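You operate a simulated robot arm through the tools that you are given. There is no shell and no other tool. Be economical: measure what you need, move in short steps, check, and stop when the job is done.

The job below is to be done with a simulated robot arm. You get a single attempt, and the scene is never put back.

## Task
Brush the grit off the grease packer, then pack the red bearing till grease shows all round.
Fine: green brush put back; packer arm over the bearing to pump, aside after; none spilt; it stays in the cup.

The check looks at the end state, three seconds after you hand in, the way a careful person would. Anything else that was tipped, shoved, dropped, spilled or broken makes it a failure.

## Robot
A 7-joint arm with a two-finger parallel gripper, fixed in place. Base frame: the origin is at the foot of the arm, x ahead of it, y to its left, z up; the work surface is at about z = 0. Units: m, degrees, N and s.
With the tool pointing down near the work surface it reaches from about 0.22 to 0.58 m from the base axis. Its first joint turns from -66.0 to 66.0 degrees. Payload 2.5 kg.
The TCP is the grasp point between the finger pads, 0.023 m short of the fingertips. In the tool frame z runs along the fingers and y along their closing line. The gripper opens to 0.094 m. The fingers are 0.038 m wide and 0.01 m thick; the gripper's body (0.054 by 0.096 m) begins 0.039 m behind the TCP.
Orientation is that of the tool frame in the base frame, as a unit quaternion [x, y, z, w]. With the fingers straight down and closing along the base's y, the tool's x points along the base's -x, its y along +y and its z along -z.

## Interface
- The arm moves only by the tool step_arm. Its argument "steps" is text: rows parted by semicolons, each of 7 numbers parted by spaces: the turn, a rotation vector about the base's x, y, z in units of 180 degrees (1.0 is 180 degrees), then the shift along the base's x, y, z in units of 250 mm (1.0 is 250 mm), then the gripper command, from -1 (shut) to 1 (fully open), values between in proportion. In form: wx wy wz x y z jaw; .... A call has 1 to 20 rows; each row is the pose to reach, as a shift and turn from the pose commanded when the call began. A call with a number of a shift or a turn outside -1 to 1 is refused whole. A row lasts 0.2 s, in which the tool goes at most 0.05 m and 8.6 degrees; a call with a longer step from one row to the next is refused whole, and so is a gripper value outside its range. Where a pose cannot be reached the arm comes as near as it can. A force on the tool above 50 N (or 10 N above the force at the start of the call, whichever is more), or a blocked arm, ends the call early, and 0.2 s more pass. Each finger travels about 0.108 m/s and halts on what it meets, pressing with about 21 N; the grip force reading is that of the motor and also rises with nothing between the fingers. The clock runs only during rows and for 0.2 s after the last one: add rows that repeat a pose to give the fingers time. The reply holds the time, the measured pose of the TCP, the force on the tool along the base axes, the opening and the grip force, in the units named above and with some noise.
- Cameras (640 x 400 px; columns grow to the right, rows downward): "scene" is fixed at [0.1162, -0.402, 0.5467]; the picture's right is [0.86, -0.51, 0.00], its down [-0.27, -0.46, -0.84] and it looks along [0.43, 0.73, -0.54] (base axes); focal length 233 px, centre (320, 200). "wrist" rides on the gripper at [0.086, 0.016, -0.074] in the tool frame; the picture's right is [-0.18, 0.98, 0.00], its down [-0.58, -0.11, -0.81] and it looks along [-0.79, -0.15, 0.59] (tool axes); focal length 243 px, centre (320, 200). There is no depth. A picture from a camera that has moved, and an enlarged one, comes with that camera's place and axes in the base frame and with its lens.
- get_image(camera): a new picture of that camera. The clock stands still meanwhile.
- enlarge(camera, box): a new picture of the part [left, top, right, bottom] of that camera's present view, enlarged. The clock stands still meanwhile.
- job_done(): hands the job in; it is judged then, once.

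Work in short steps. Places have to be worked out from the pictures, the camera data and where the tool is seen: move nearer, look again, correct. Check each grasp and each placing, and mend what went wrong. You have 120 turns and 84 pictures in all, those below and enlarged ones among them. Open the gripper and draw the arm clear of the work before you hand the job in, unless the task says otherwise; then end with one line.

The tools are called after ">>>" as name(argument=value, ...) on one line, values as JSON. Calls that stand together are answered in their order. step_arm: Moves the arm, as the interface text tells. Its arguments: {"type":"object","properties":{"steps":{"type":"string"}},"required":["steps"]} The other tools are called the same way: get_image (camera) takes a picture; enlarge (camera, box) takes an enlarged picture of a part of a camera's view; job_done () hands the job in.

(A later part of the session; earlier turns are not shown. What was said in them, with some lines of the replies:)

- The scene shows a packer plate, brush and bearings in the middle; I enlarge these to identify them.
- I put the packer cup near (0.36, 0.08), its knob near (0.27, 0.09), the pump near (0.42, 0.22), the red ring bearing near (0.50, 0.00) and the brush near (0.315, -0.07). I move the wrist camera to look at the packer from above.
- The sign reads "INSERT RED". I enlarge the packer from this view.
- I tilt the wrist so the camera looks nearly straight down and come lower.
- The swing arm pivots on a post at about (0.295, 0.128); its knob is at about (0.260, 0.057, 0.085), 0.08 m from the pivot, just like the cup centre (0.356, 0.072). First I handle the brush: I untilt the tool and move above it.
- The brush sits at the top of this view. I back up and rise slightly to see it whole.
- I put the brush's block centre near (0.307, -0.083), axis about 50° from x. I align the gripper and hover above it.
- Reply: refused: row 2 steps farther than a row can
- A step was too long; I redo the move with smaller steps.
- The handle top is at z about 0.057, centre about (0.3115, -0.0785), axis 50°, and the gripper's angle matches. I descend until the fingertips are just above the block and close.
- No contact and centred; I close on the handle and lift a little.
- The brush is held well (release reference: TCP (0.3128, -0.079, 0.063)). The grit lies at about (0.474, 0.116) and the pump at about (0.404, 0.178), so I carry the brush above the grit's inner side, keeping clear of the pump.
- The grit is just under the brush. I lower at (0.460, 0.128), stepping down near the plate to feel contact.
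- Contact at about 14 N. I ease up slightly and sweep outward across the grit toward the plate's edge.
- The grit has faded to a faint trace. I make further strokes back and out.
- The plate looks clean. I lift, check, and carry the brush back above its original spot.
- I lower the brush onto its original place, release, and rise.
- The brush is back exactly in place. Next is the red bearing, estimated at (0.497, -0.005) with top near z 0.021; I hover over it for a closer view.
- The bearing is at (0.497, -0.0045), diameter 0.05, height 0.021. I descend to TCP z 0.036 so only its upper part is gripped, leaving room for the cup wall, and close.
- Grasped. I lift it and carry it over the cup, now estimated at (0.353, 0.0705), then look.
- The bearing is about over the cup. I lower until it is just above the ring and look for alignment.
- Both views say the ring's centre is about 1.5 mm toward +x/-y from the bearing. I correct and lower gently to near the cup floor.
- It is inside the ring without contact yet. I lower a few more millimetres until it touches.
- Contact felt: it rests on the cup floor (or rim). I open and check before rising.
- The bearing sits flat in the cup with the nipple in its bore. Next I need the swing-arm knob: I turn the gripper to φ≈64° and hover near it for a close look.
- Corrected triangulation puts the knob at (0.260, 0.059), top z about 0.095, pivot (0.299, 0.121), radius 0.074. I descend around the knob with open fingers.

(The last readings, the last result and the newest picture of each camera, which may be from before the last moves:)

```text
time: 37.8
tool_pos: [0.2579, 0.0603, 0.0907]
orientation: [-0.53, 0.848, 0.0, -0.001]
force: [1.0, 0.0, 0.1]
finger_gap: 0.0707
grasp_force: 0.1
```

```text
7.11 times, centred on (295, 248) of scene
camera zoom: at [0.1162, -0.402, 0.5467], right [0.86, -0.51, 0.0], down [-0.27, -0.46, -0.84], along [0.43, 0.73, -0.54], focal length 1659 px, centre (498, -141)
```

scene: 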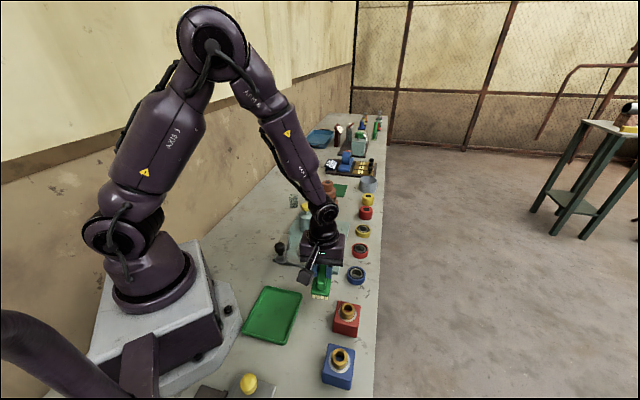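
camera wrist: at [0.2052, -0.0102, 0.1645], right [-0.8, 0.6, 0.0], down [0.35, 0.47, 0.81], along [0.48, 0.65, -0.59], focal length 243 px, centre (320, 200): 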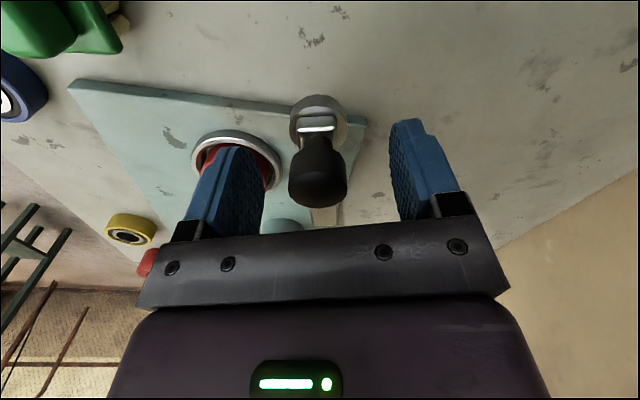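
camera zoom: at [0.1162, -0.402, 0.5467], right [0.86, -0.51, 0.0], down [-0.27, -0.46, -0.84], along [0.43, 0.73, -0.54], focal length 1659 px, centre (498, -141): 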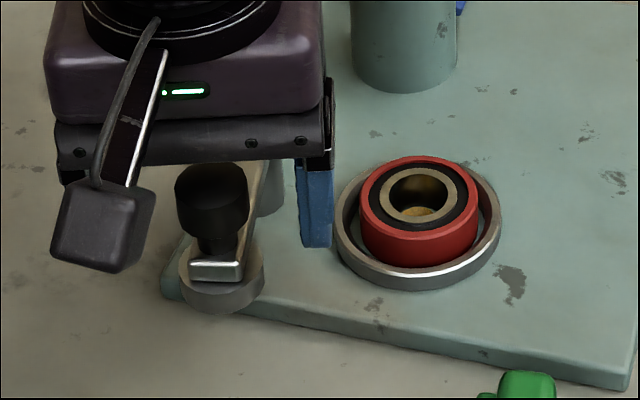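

The knob is centred between the fingers. I cage it loosely and swing it along the first half of the arc.

>>> step_arm(steps="0 0 0 0.004 -0.002 0 -0.2; 0 0 0 0.004 -0.002 0 -0.25; 0 0 0 0.004 -0.002 0 -0.25; 0 0 0.018 0.033 -0.018 0 -0.25; 0 0 0.036 0.064 -0.031 0 -0.25; 0 0 0.054 0.097 -0.04 0 -0.25; 0 0 0.072 0.130 -0.045 0 -0.25; 0 0 0.09 0.163 -0.047 0 -0.25; 0 0 0.09 0.163 -0.047 0 -0.25")

>>> enlarge(camera="scene", box=[250, 210, 356, 276])

```text
time: 39.8
tool_pos: [0.3002, 0.0469, 0.0898]
orientation: [-0.646, 0.764, 0.0, 0.0]
force: [0.3, 0.3, 0.6]
finger_gap: 0.0355
grasp_force: 0.4
```

```text
6.04 times, centred on (303, 243) of scene
camera zoom: at [0.1162, -0.4021, 0.5467], right [0.86, -0.51, 0.0], down [-0.27, -0.46, -0.84], along [0.43, 0.73, -0.54], focal length 1408 px, centre (423, -60)
```

zoom: 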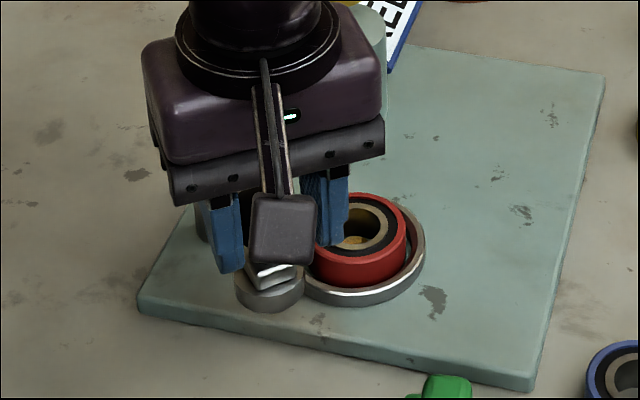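

The arm swings freely. I continue to bring it over the bearing.

>>> step_arm(steps="0 0 0.018 0.034 0.003 0 -0.25; 0 0 0.036 0.067 0.008 0 -0.25; 0 0 0.054 0.099 0.018 0 -0.25; 0 0 0.072 0.13 0.031 0 -0.25; 0 0 0.09 0.159 0.048 0 -0.25; 0 0 0.108 0.186 0.068 0 -0.25; 0 0 0.126 0.211 0.091 0 -0.25; 0 0 0.126 0.211 0.091 0 -0.25")

>>> enlarge(camera="scene", box=[250, 180, 370, 266])

>>> get_image(camera="wrist")

```text
time: 41.6
tool_pos: [0.352, 0.0715, 0.0914]
orientation: [0.782, -0.623, -0.001, 0.0]
force: [0.0, -0.1, -1.0]
finger_gap: 0.0355
grasp_force: 0.6
```

```text
4.65 times, centred on (310, 223) of scene
camera zoom: at [0.1162, -0.402, 0.5467], right [0.86, -0.51, 0.0], down [-0.27, -0.46, -0.84], along [0.43, 0.73, -0.54], focal length 1085 px, centre (366, 93)
```

zoom: 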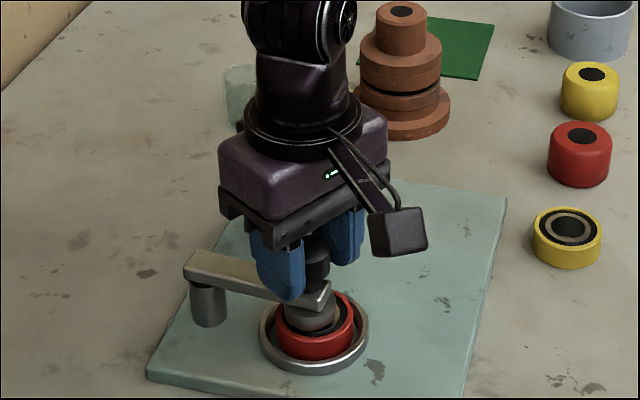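

```text
38 pictures are left
camera wrist: at [0.3553, -0.0162, 0.1651], right [-1.0, -0.04, 0.0], down [-0.02, 0.59, 0.81], along [-0.03, 0.81, -0.59], focal length 243 px, centre (320, 200)
```

wrist: 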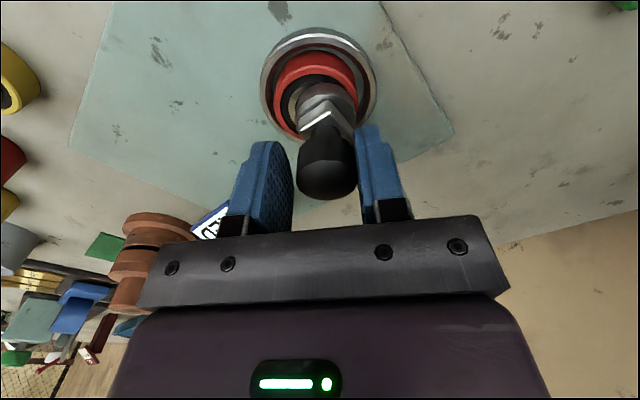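

The head is about 6 mm short of the bearing's centre because the loose cage lags; I push about 6° further and look.

>>> step_arm(steps="0 0 0 0.01 0.011 0 -0.25; 0 0 0 0.02 0.023 0 -0.25; 0 0 0 0.02 0.023 0 -0.25")

>>> enlarge(camera="wrist", box=[240, 0, 440, 125])

>>> enlarge(camera="scene", box=[270, 215, 340, 266])

```text
time: 42.4
tool_pos: [0.3562, 0.0774, 0.0901]
orientation: [0.782, -0.623, -0.001, 0.001]
force: [-1.5, -0.8, -0.1]
finger_gap: 0.0363
grasp_force: 1.2
```

```text
3.20 times, centred on (340, 62) of wrist
camera zoom: at [0.3595, -0.0106, 0.1649], right [-1.0, -0.04, 0.0], down [-0.02, 0.59, 0.81], along [-0.03, 0.81, -0.59], focal length 776 px, centre (256, 640)
```

zoom: 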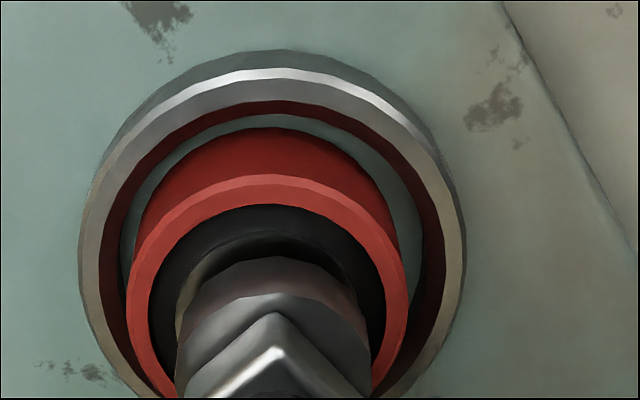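

```text
7.84 times, centred on (305, 240) of scene
camera zoom: at [0.1162, -0.402, 0.5467], right [0.86, -0.51, 0.0], down [-0.27, -0.46, -0.84], along [0.43, 0.73, -0.54], focal length 1829 px, centre (438, -118)
```

zoom: 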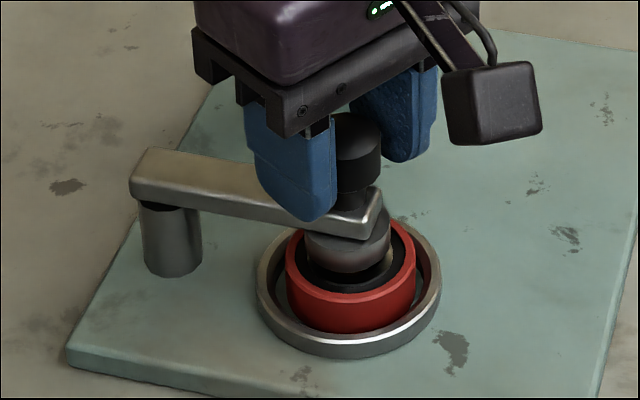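

The head is centred over the bearing and the arm rests freely. I open, rise straight up, and move toward the pump for a look.

>>> step_arm(steps="0 0 0 0 0 0 0.1; 0 0 0 0 0 0 0.5; 0 0 0 0 0 0 0.5; 0 0 0 0 0 0.15 0.5; 0 0 0 0 0 0.3 0.5; 0 0 0 0.05 0.12 0.4 0.2; 0 0 0 0.1 0.24 0.45 -0.4; 0 0 0 0.18 0.38 0.45 -1; 0 0 0 0.18 0.38 0.45 -1; 0 0 0 0.18 0.38 0.45 -1")

>>> get_image(camera="wrist")

>>> enlarge(camera="scene", box=[250, 180, 370, 266])

```text
time: 44.6
tool_pos: [0.4024, 0.1756, 0.2034]
orientation: [0.782, -0.623, 0.0, 0.0]
force: [0.0, 0.0, 0.0]
finger_gap: 0.0
grasp_force: 21.0
```

```text
35 pictures are left
camera wrist: at [0.4049, 0.0868, 0.2778], right [-1.0, -0.04, 0.0], down [-0.02, 0.59, 0.81], along [-0.03, 0.81, -0.59], focal length 243 px, centre (320, 200)
```

wrist: 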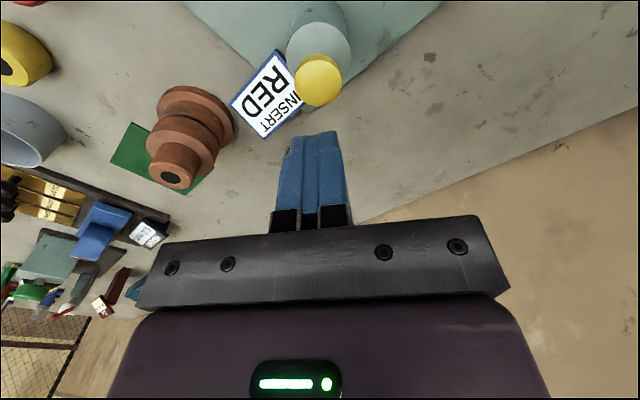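

```text
4.65 times, centred on (310, 223) of scene
camera zoom: at [0.1162, -0.402, 0.5467], right [0.86, -0.51, 0.0], down [-0.27, -0.46, -0.84], along [0.43, 0.73, -0.54], focal length 1085 px, centre (366, 93)
```

zoom: 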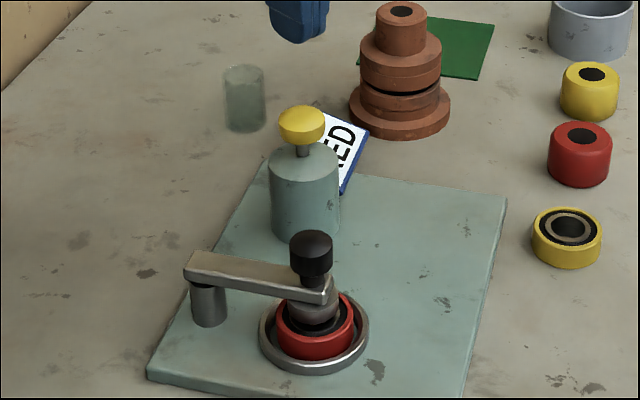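

The pump knob is at (0.402, 0.178), top z about 0.112. With closed fingers over it, I descend gently and press one partial stroke.

>>> step_arm(steps="0 0 0 0 0.008 -0.15 -1; 0 0 0 0 0.008 -0.24 -1; 0 0 0 0 0.008 -0.26 -1; 0 0 0 0 0.008 -0.28 -1; 0 0 0 0 0.008 -0.3 -1; 0 0 0 0 0.008 -0.32 -1; 0 0 0 0 0.008 -0.32 -1")

>>> enlarge(camera="scene", box=[250, 180, 370, 266])

```text
time: 46.2
tool_pos: [0.4015, 0.1749, 0.1242]
orientation: [0.783, -0.623, 0.001, -0.001]
force: [-5.8, -6.4, 23.9]
finger_gap: 0.0
grasp_force: 21.4
```

```text
4.65 times, centred on (310, 223) of scene
camera zoom: at [0.1161, -0.4021, 0.5467], right [0.86, -0.51, 0.0], down [-0.27, -0.46, -0.84], along [0.43, 0.73, -0.54], focal length 1085 px, centre (366, 93)
```

zoom: 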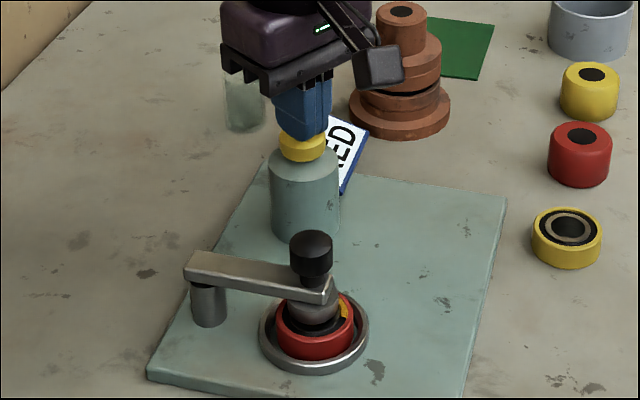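

The first stroke already shows a patch of grease on the bearing. I release and look at how far it goes.

>>> step_arm(steps="0 0 0 0 0 0.04 -1; 0 0 0 0 0 0.08 -1; 0 0 0 0 0 0.1 -1; 0 0 0 0 0 0.1 -1")

>>> enlarge(camera="scene", box=[280, 190, 344, 266])

```text
time: 47.2
tool_pos: [0.4004, 0.1744, 0.147]
orientation: [0.782, -0.623, 0.0, 0.0]
force: [0.8, -1.0, -0.4]
finger_gap: 0.0
grasp_force: 20.6
```

```text
5.26 times, centred on (312, 228) of scene
camera zoom: at [0.1162, -0.402, 0.5467], right [0.86, -0.51, 0.0], down [-0.27, -0.46, -0.84], along [0.43, 0.73, -0.54], focal length 1228 px, centre (362, 53)
```

zoom: 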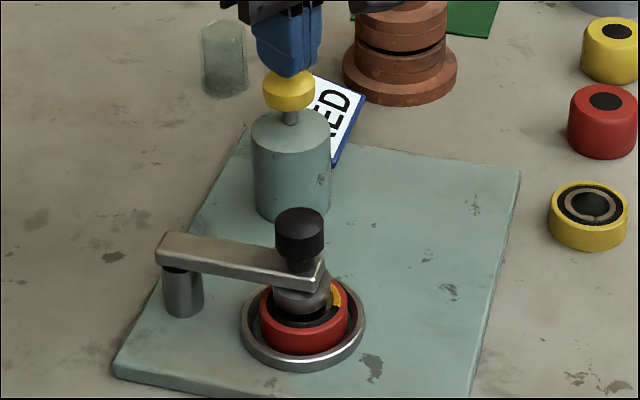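

The pump springs back; one stroke fills a sector. I stroke once more and look again.

>>> step_arm(steps="0 0 0 0.004 0.008 -0.03 -1; 0 0 0 0.004 0.008 -0.06 -1; 0 0 0 0.004 0.008 -0.085 -1; 0 0 0 0.004 0.008 -0.1 -1; 0 0 0 0.004 0.008 -0.1 -1; 0 0 0 0.004 0.008 -0.05 -1; 0 0 0 0.004 0.008 0 -1; 0 0 0 0.004 0.008 0 -1")

>>> enlarge(camera="scene", box=[280, 215, 344, 266])

```text
time: 49.0
tool_pos: [0.401, 0.1756, 0.1465]
orientation: [0.782, -0.623, -0.001, 0.0]
force: [0.5, 0.0, 0.9]
finger_gap: 0.0002
grasp_force: 21.2
```

```text
7.84 times, centred on (312, 240) of scene
camera zoom: at [0.1162, -0.402, 0.5467], right [0.86, -0.51, 0.0], down [-0.27, -0.46, -0.84], along [0.43, 0.73, -0.54], focal length 1829 px, centre (383, -118)
```

zoom: 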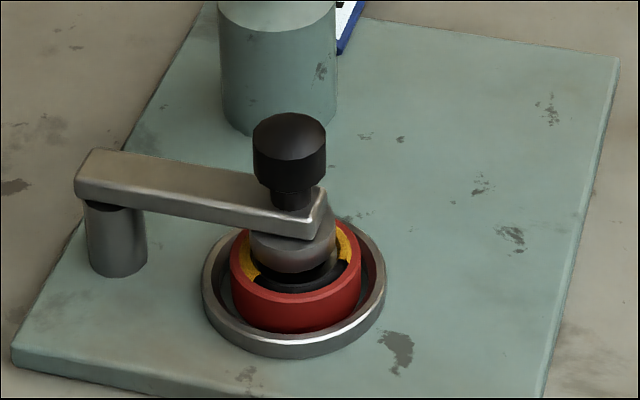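

Grease now shows right and left, with the front arc still dark. One more stroke.

>>> step_arm(steps="0 0 0 0 0 -0.03 -1; 0 0 0 0 0 -0.06 -1; 0 0 0 0 0 -0.085 -1; 0 0 0 0 0 -0.1 -1; 0 0 0 0 0 -0.1 -1; 0 0 0 0 0 -0.05 -1; 0 0 0 0 0 0 -1; 0 0 0 0 0 0 -1")

>>> enlarge(camera="scene", box=[280, 215, 344, 266])

```text
time: 50.8
tool_pos: [0.402, 0.1755, 0.1483]
orientation: [0.782, -0.623, -0.001, 0.0]
force: [1.1, -0.6, -0.1]
finger_gap: 0.0001
grasp_force: 21.1
```

```text
7.84 times, centred on (312, 240) of scene
camera zoom: at [0.1162, -0.402, 0.5467], right [0.86, -0.51, 0.0], down [-0.27, -0.46, -0.84], along [0.43, 0.73, -0.54], focal length 1829 px, centre (383, -118)
```

zoom: 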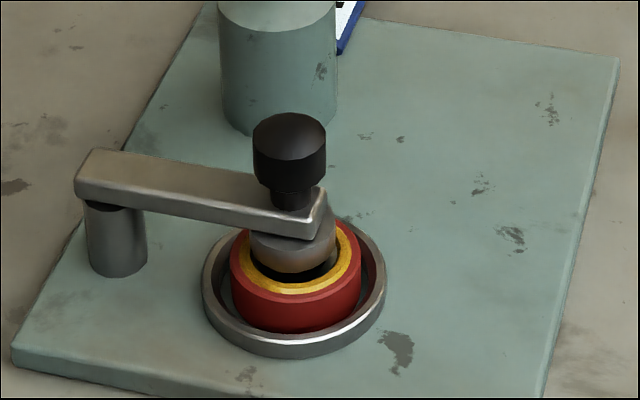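

The visible ring is fully greased. Now I go back to the arm's knob at about (0.352, 0.070) to swing it aside and inspect the hidden side.

>>> step_arm(steps="0 0 0 0 0 0.15 -1; 0 0 0 0 0 0.25 -0.4; 0 0 0 -0.06 -0.13 0.25 0.2; 0 0 0 -0.12 -0.28 0.25 0.5; 0 0 0 -0.194 -0.418 0.2 0.5; 0 0 0 -0.194 -0.418 0.1 0.5; 0 0 0 -0.194 -0.418 -0.05 0.5; 0 0 0 -0.194 -0.418 -0.17 0.5; 0 0 0 -0.194 -0.418 -0.23 0.5; 0 0 0 -0.194 -0.418 -0.23 0.5")

>>> get_image(camera="wrist")

>>> enlarge(camera="scene", box=[270, 200, 350, 266])

```text
time: 53.0
tool_pos: [0.3542, 0.0713, 0.0916]
orientation: [0.782, -0.623, 0.001, 0.0]
force: [-0.1, -0.2, -1.1]
finger_gap: 0.071
grasp_force: 0.0
```

```text
29 pictures are left
camera wrist: at [0.356, -0.0171, 0.1643], right [-1.0, -0.04, 0.0], down [-0.02, 0.59, 0.81], along [-0.03, 0.81, -0.59], focal length 243 px, centre (320, 200)
```

wrist: 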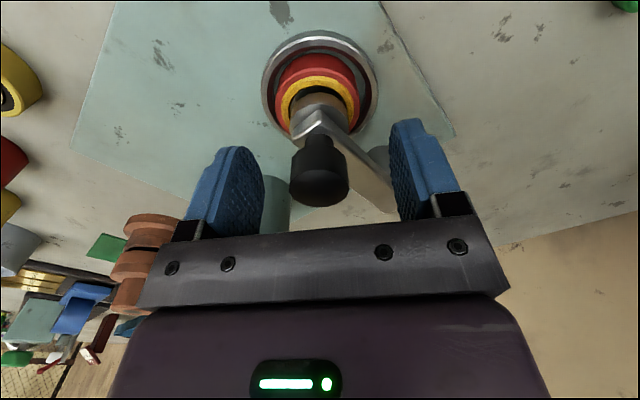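

```text
6.06 times, centred on (310, 233) of scene
camera zoom: at [0.1162, -0.402, 0.5467], right [0.86, -0.51, 0.0], down [-0.27, -0.46, -0.84], along [0.43, 0.73, -0.54], focal length 1414 px, centre (381, 0)
```

zoom: 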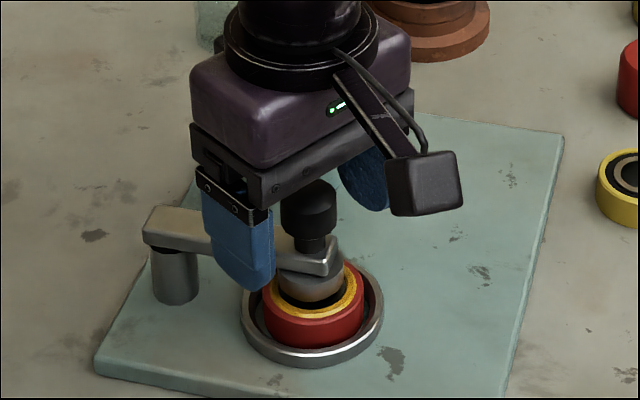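

Knob is between the fingers. I cage it and swing the arm back aside along the arc.

>>> step_arm(steps="0 0 0 0 0 0 0; 0 0 0 0 0 0 -0.25; 0 0 0 0 0 0 -0.25; 0 0 -0.018 -0.025 -0.023 0 -0.25; 0 0 -0.036 -0.052 -0.043 0 -0.25; 0 0 -0.054 -0.081 -0.06 0 -0.25; 0 0 -0.072 -0.112 -0.073 0 -0.25; 0 0 -0.09 -0.144 -0.083 0 -0.25; 0 0 -0.108 -0.177 -0.088 0 -0.25; 0 0 -0.126 -0.211 -0.091 0 -0.25; 0 0 -0.144 -0.244 -0.089 0 -0.25; 0 0 -0.162 -0.277 -0.084 0 -0.25; 0 0 -0.18 -0.31 -0.075 0 -0.25; 0 0 -0.198 -0.341 -0.062 0 -0.25; 0 0 -0.216 -0.37 -0.046 0 -0.25; 0 0 -0.216 -0.388 -0.034 0 -0.25; 0 0 -0.216 -0.388 -0.034 0 -0.25")

>>> enlarge(camera="scene", box=[250, 200, 350, 276])

```text
time: 56.6
tool_pos: [0.258, 0.0636, 0.0902]
orientation: [-0.53, 0.848, 0.001, 0.0]
force: [0.9, -0.3, -0.5]
finger_gap: 0.0357
grasp_force: 0.3
```

```text
5.26 times, centred on (300, 238) of scene
camera zoom: at [0.1162, -0.402, 0.5467], right [0.86, -0.51, 0.0], down [-0.27, -0.46, -0.84], along [0.43, 0.73, -0.54], focal length 1228 px, centre (425, 0)
```

zoom: 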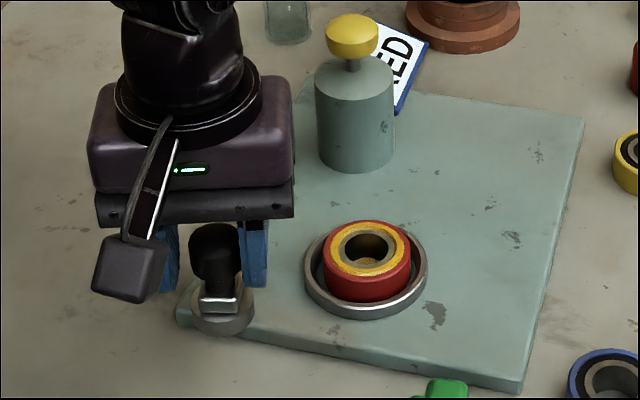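

The arm is aside and grease appears all round. I open, rise straight up, and inspect the bearing closely.

>>> step_arm(steps="0 0 0 0 0 0 0.1; 0 0 0 0 0 0 0.5; 0 0 0 0 0 0 0.5; 0 0 0 0 0 0.15 0.5; 0 0 0 0 0 0.3 0.5; 0 0 0 0 -0.05 0.45 0.5; 0 0 0 0 -0.1 0.55 0.5; 0 0 0 0 -0.1 0.55 0.5")

>>> enlarge(camera="wrist", box=[200, 0, 400, 150])

>>> enlarge(camera="scene", box=[290, 225, 330, 266])

>>> get_image(camera="scene")

```text
time: 58.4
tool_pos: [0.2566, 0.0372, 0.226]
orientation: [-0.53, 0.848, 0.0, 0.0]
force: [0.1, 1.1, 0.5]
finger_gap: 0.0707
grasp_force: 0.1
```

```text
2.67 times, centred on (300, 75) of wrist
camera zoom: at [0.2041, -0.0338, 0.3003], right [-0.8, 0.6, 0.0], down [0.35, 0.47, 0.81], along [0.48, 0.65, -0.59], focal length 647 px, centre (373, 533)
```

zoom: 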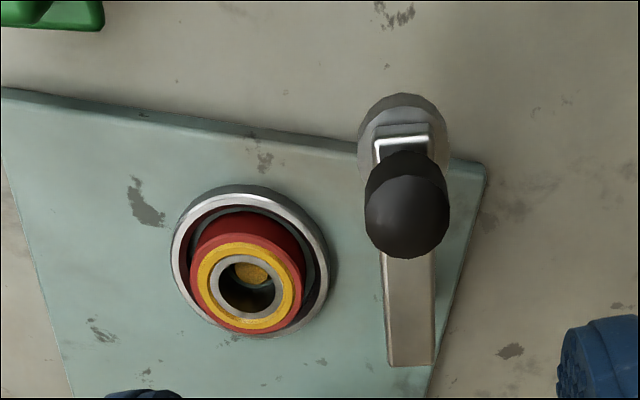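

```text
9.76 times, centred on (310, 246) of scene
camera zoom: at [0.1162, -0.4021, 0.5467], right [0.86, -0.51, 0.0], down [-0.27, -0.46, -0.84], along [0.43, 0.73, -0.54], focal length 2276 px, centre (418, -244)
```

zoom: 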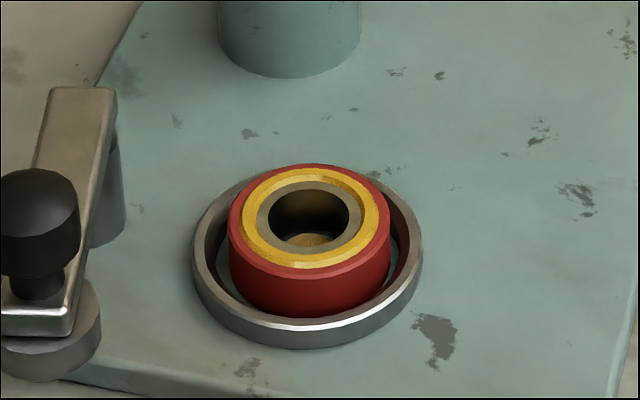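

```text
24 pictures are left
```

scene: 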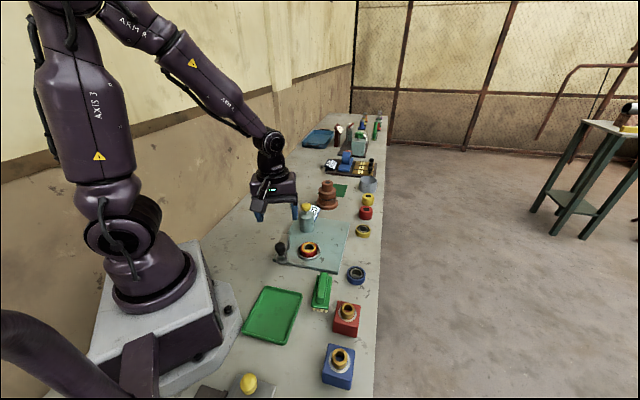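

Grease shows all round, the bearing is in the cup and the arm is aside. One last check of the grit area and the brush.

>>> enlarge(camera="scene", box=[290, 210, 370, 260])

>>> enlarge(camera="scene", box=[220, 250, 400, 400])

```text
8.00 times, centred on (330, 235) of scene
camera zoom: at [0.1162, -0.4021, 0.5467], right [0.86, -0.51, 0.0], down [-0.27, -0.46, -0.84], along [0.43, 0.73, -0.54], focal length 1866 px, centre (240, -80)
```

zoom: 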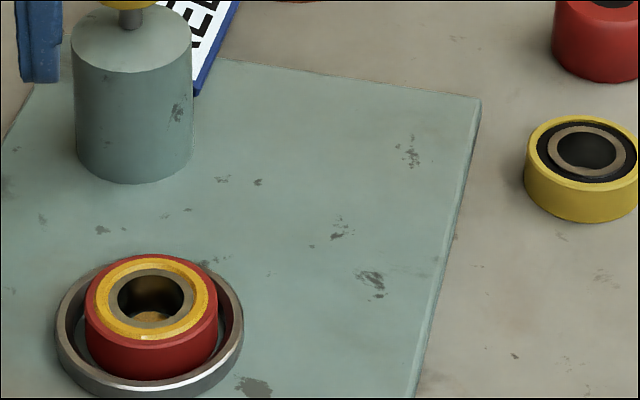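

```text
2.67 times, centred on (310, 325) of scene
camera zoom: at [0.1162, -0.4021, 0.5467], right [0.86, -0.51, 0.0], down [-0.27, -0.46, -0.84], along [0.43, 0.73, -0.54], focal length 622 px, centre (347, -133)
```

zoom: 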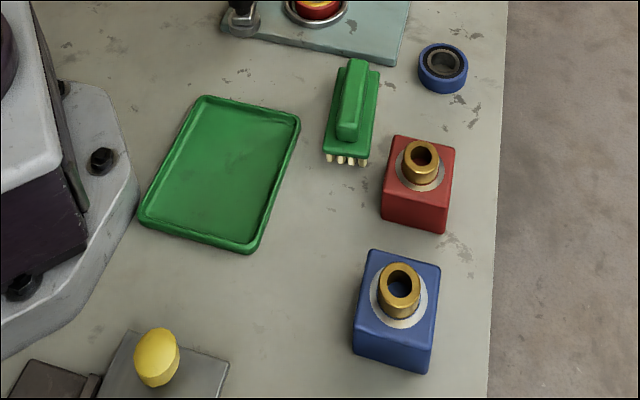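

Plate clean, brush exactly where it was, nothing spilt or disturbed, and the arm is clear with the gripper open. I hand in.

>>> job_done()

```text
The job is handed in.
```

I brushed the grit off the packer, and the red bearing sits in the cup with grease showing all round after three pump strokes. The packer arm is swung aside, the green brush is back in its original spot, and I saw no grease spilt.
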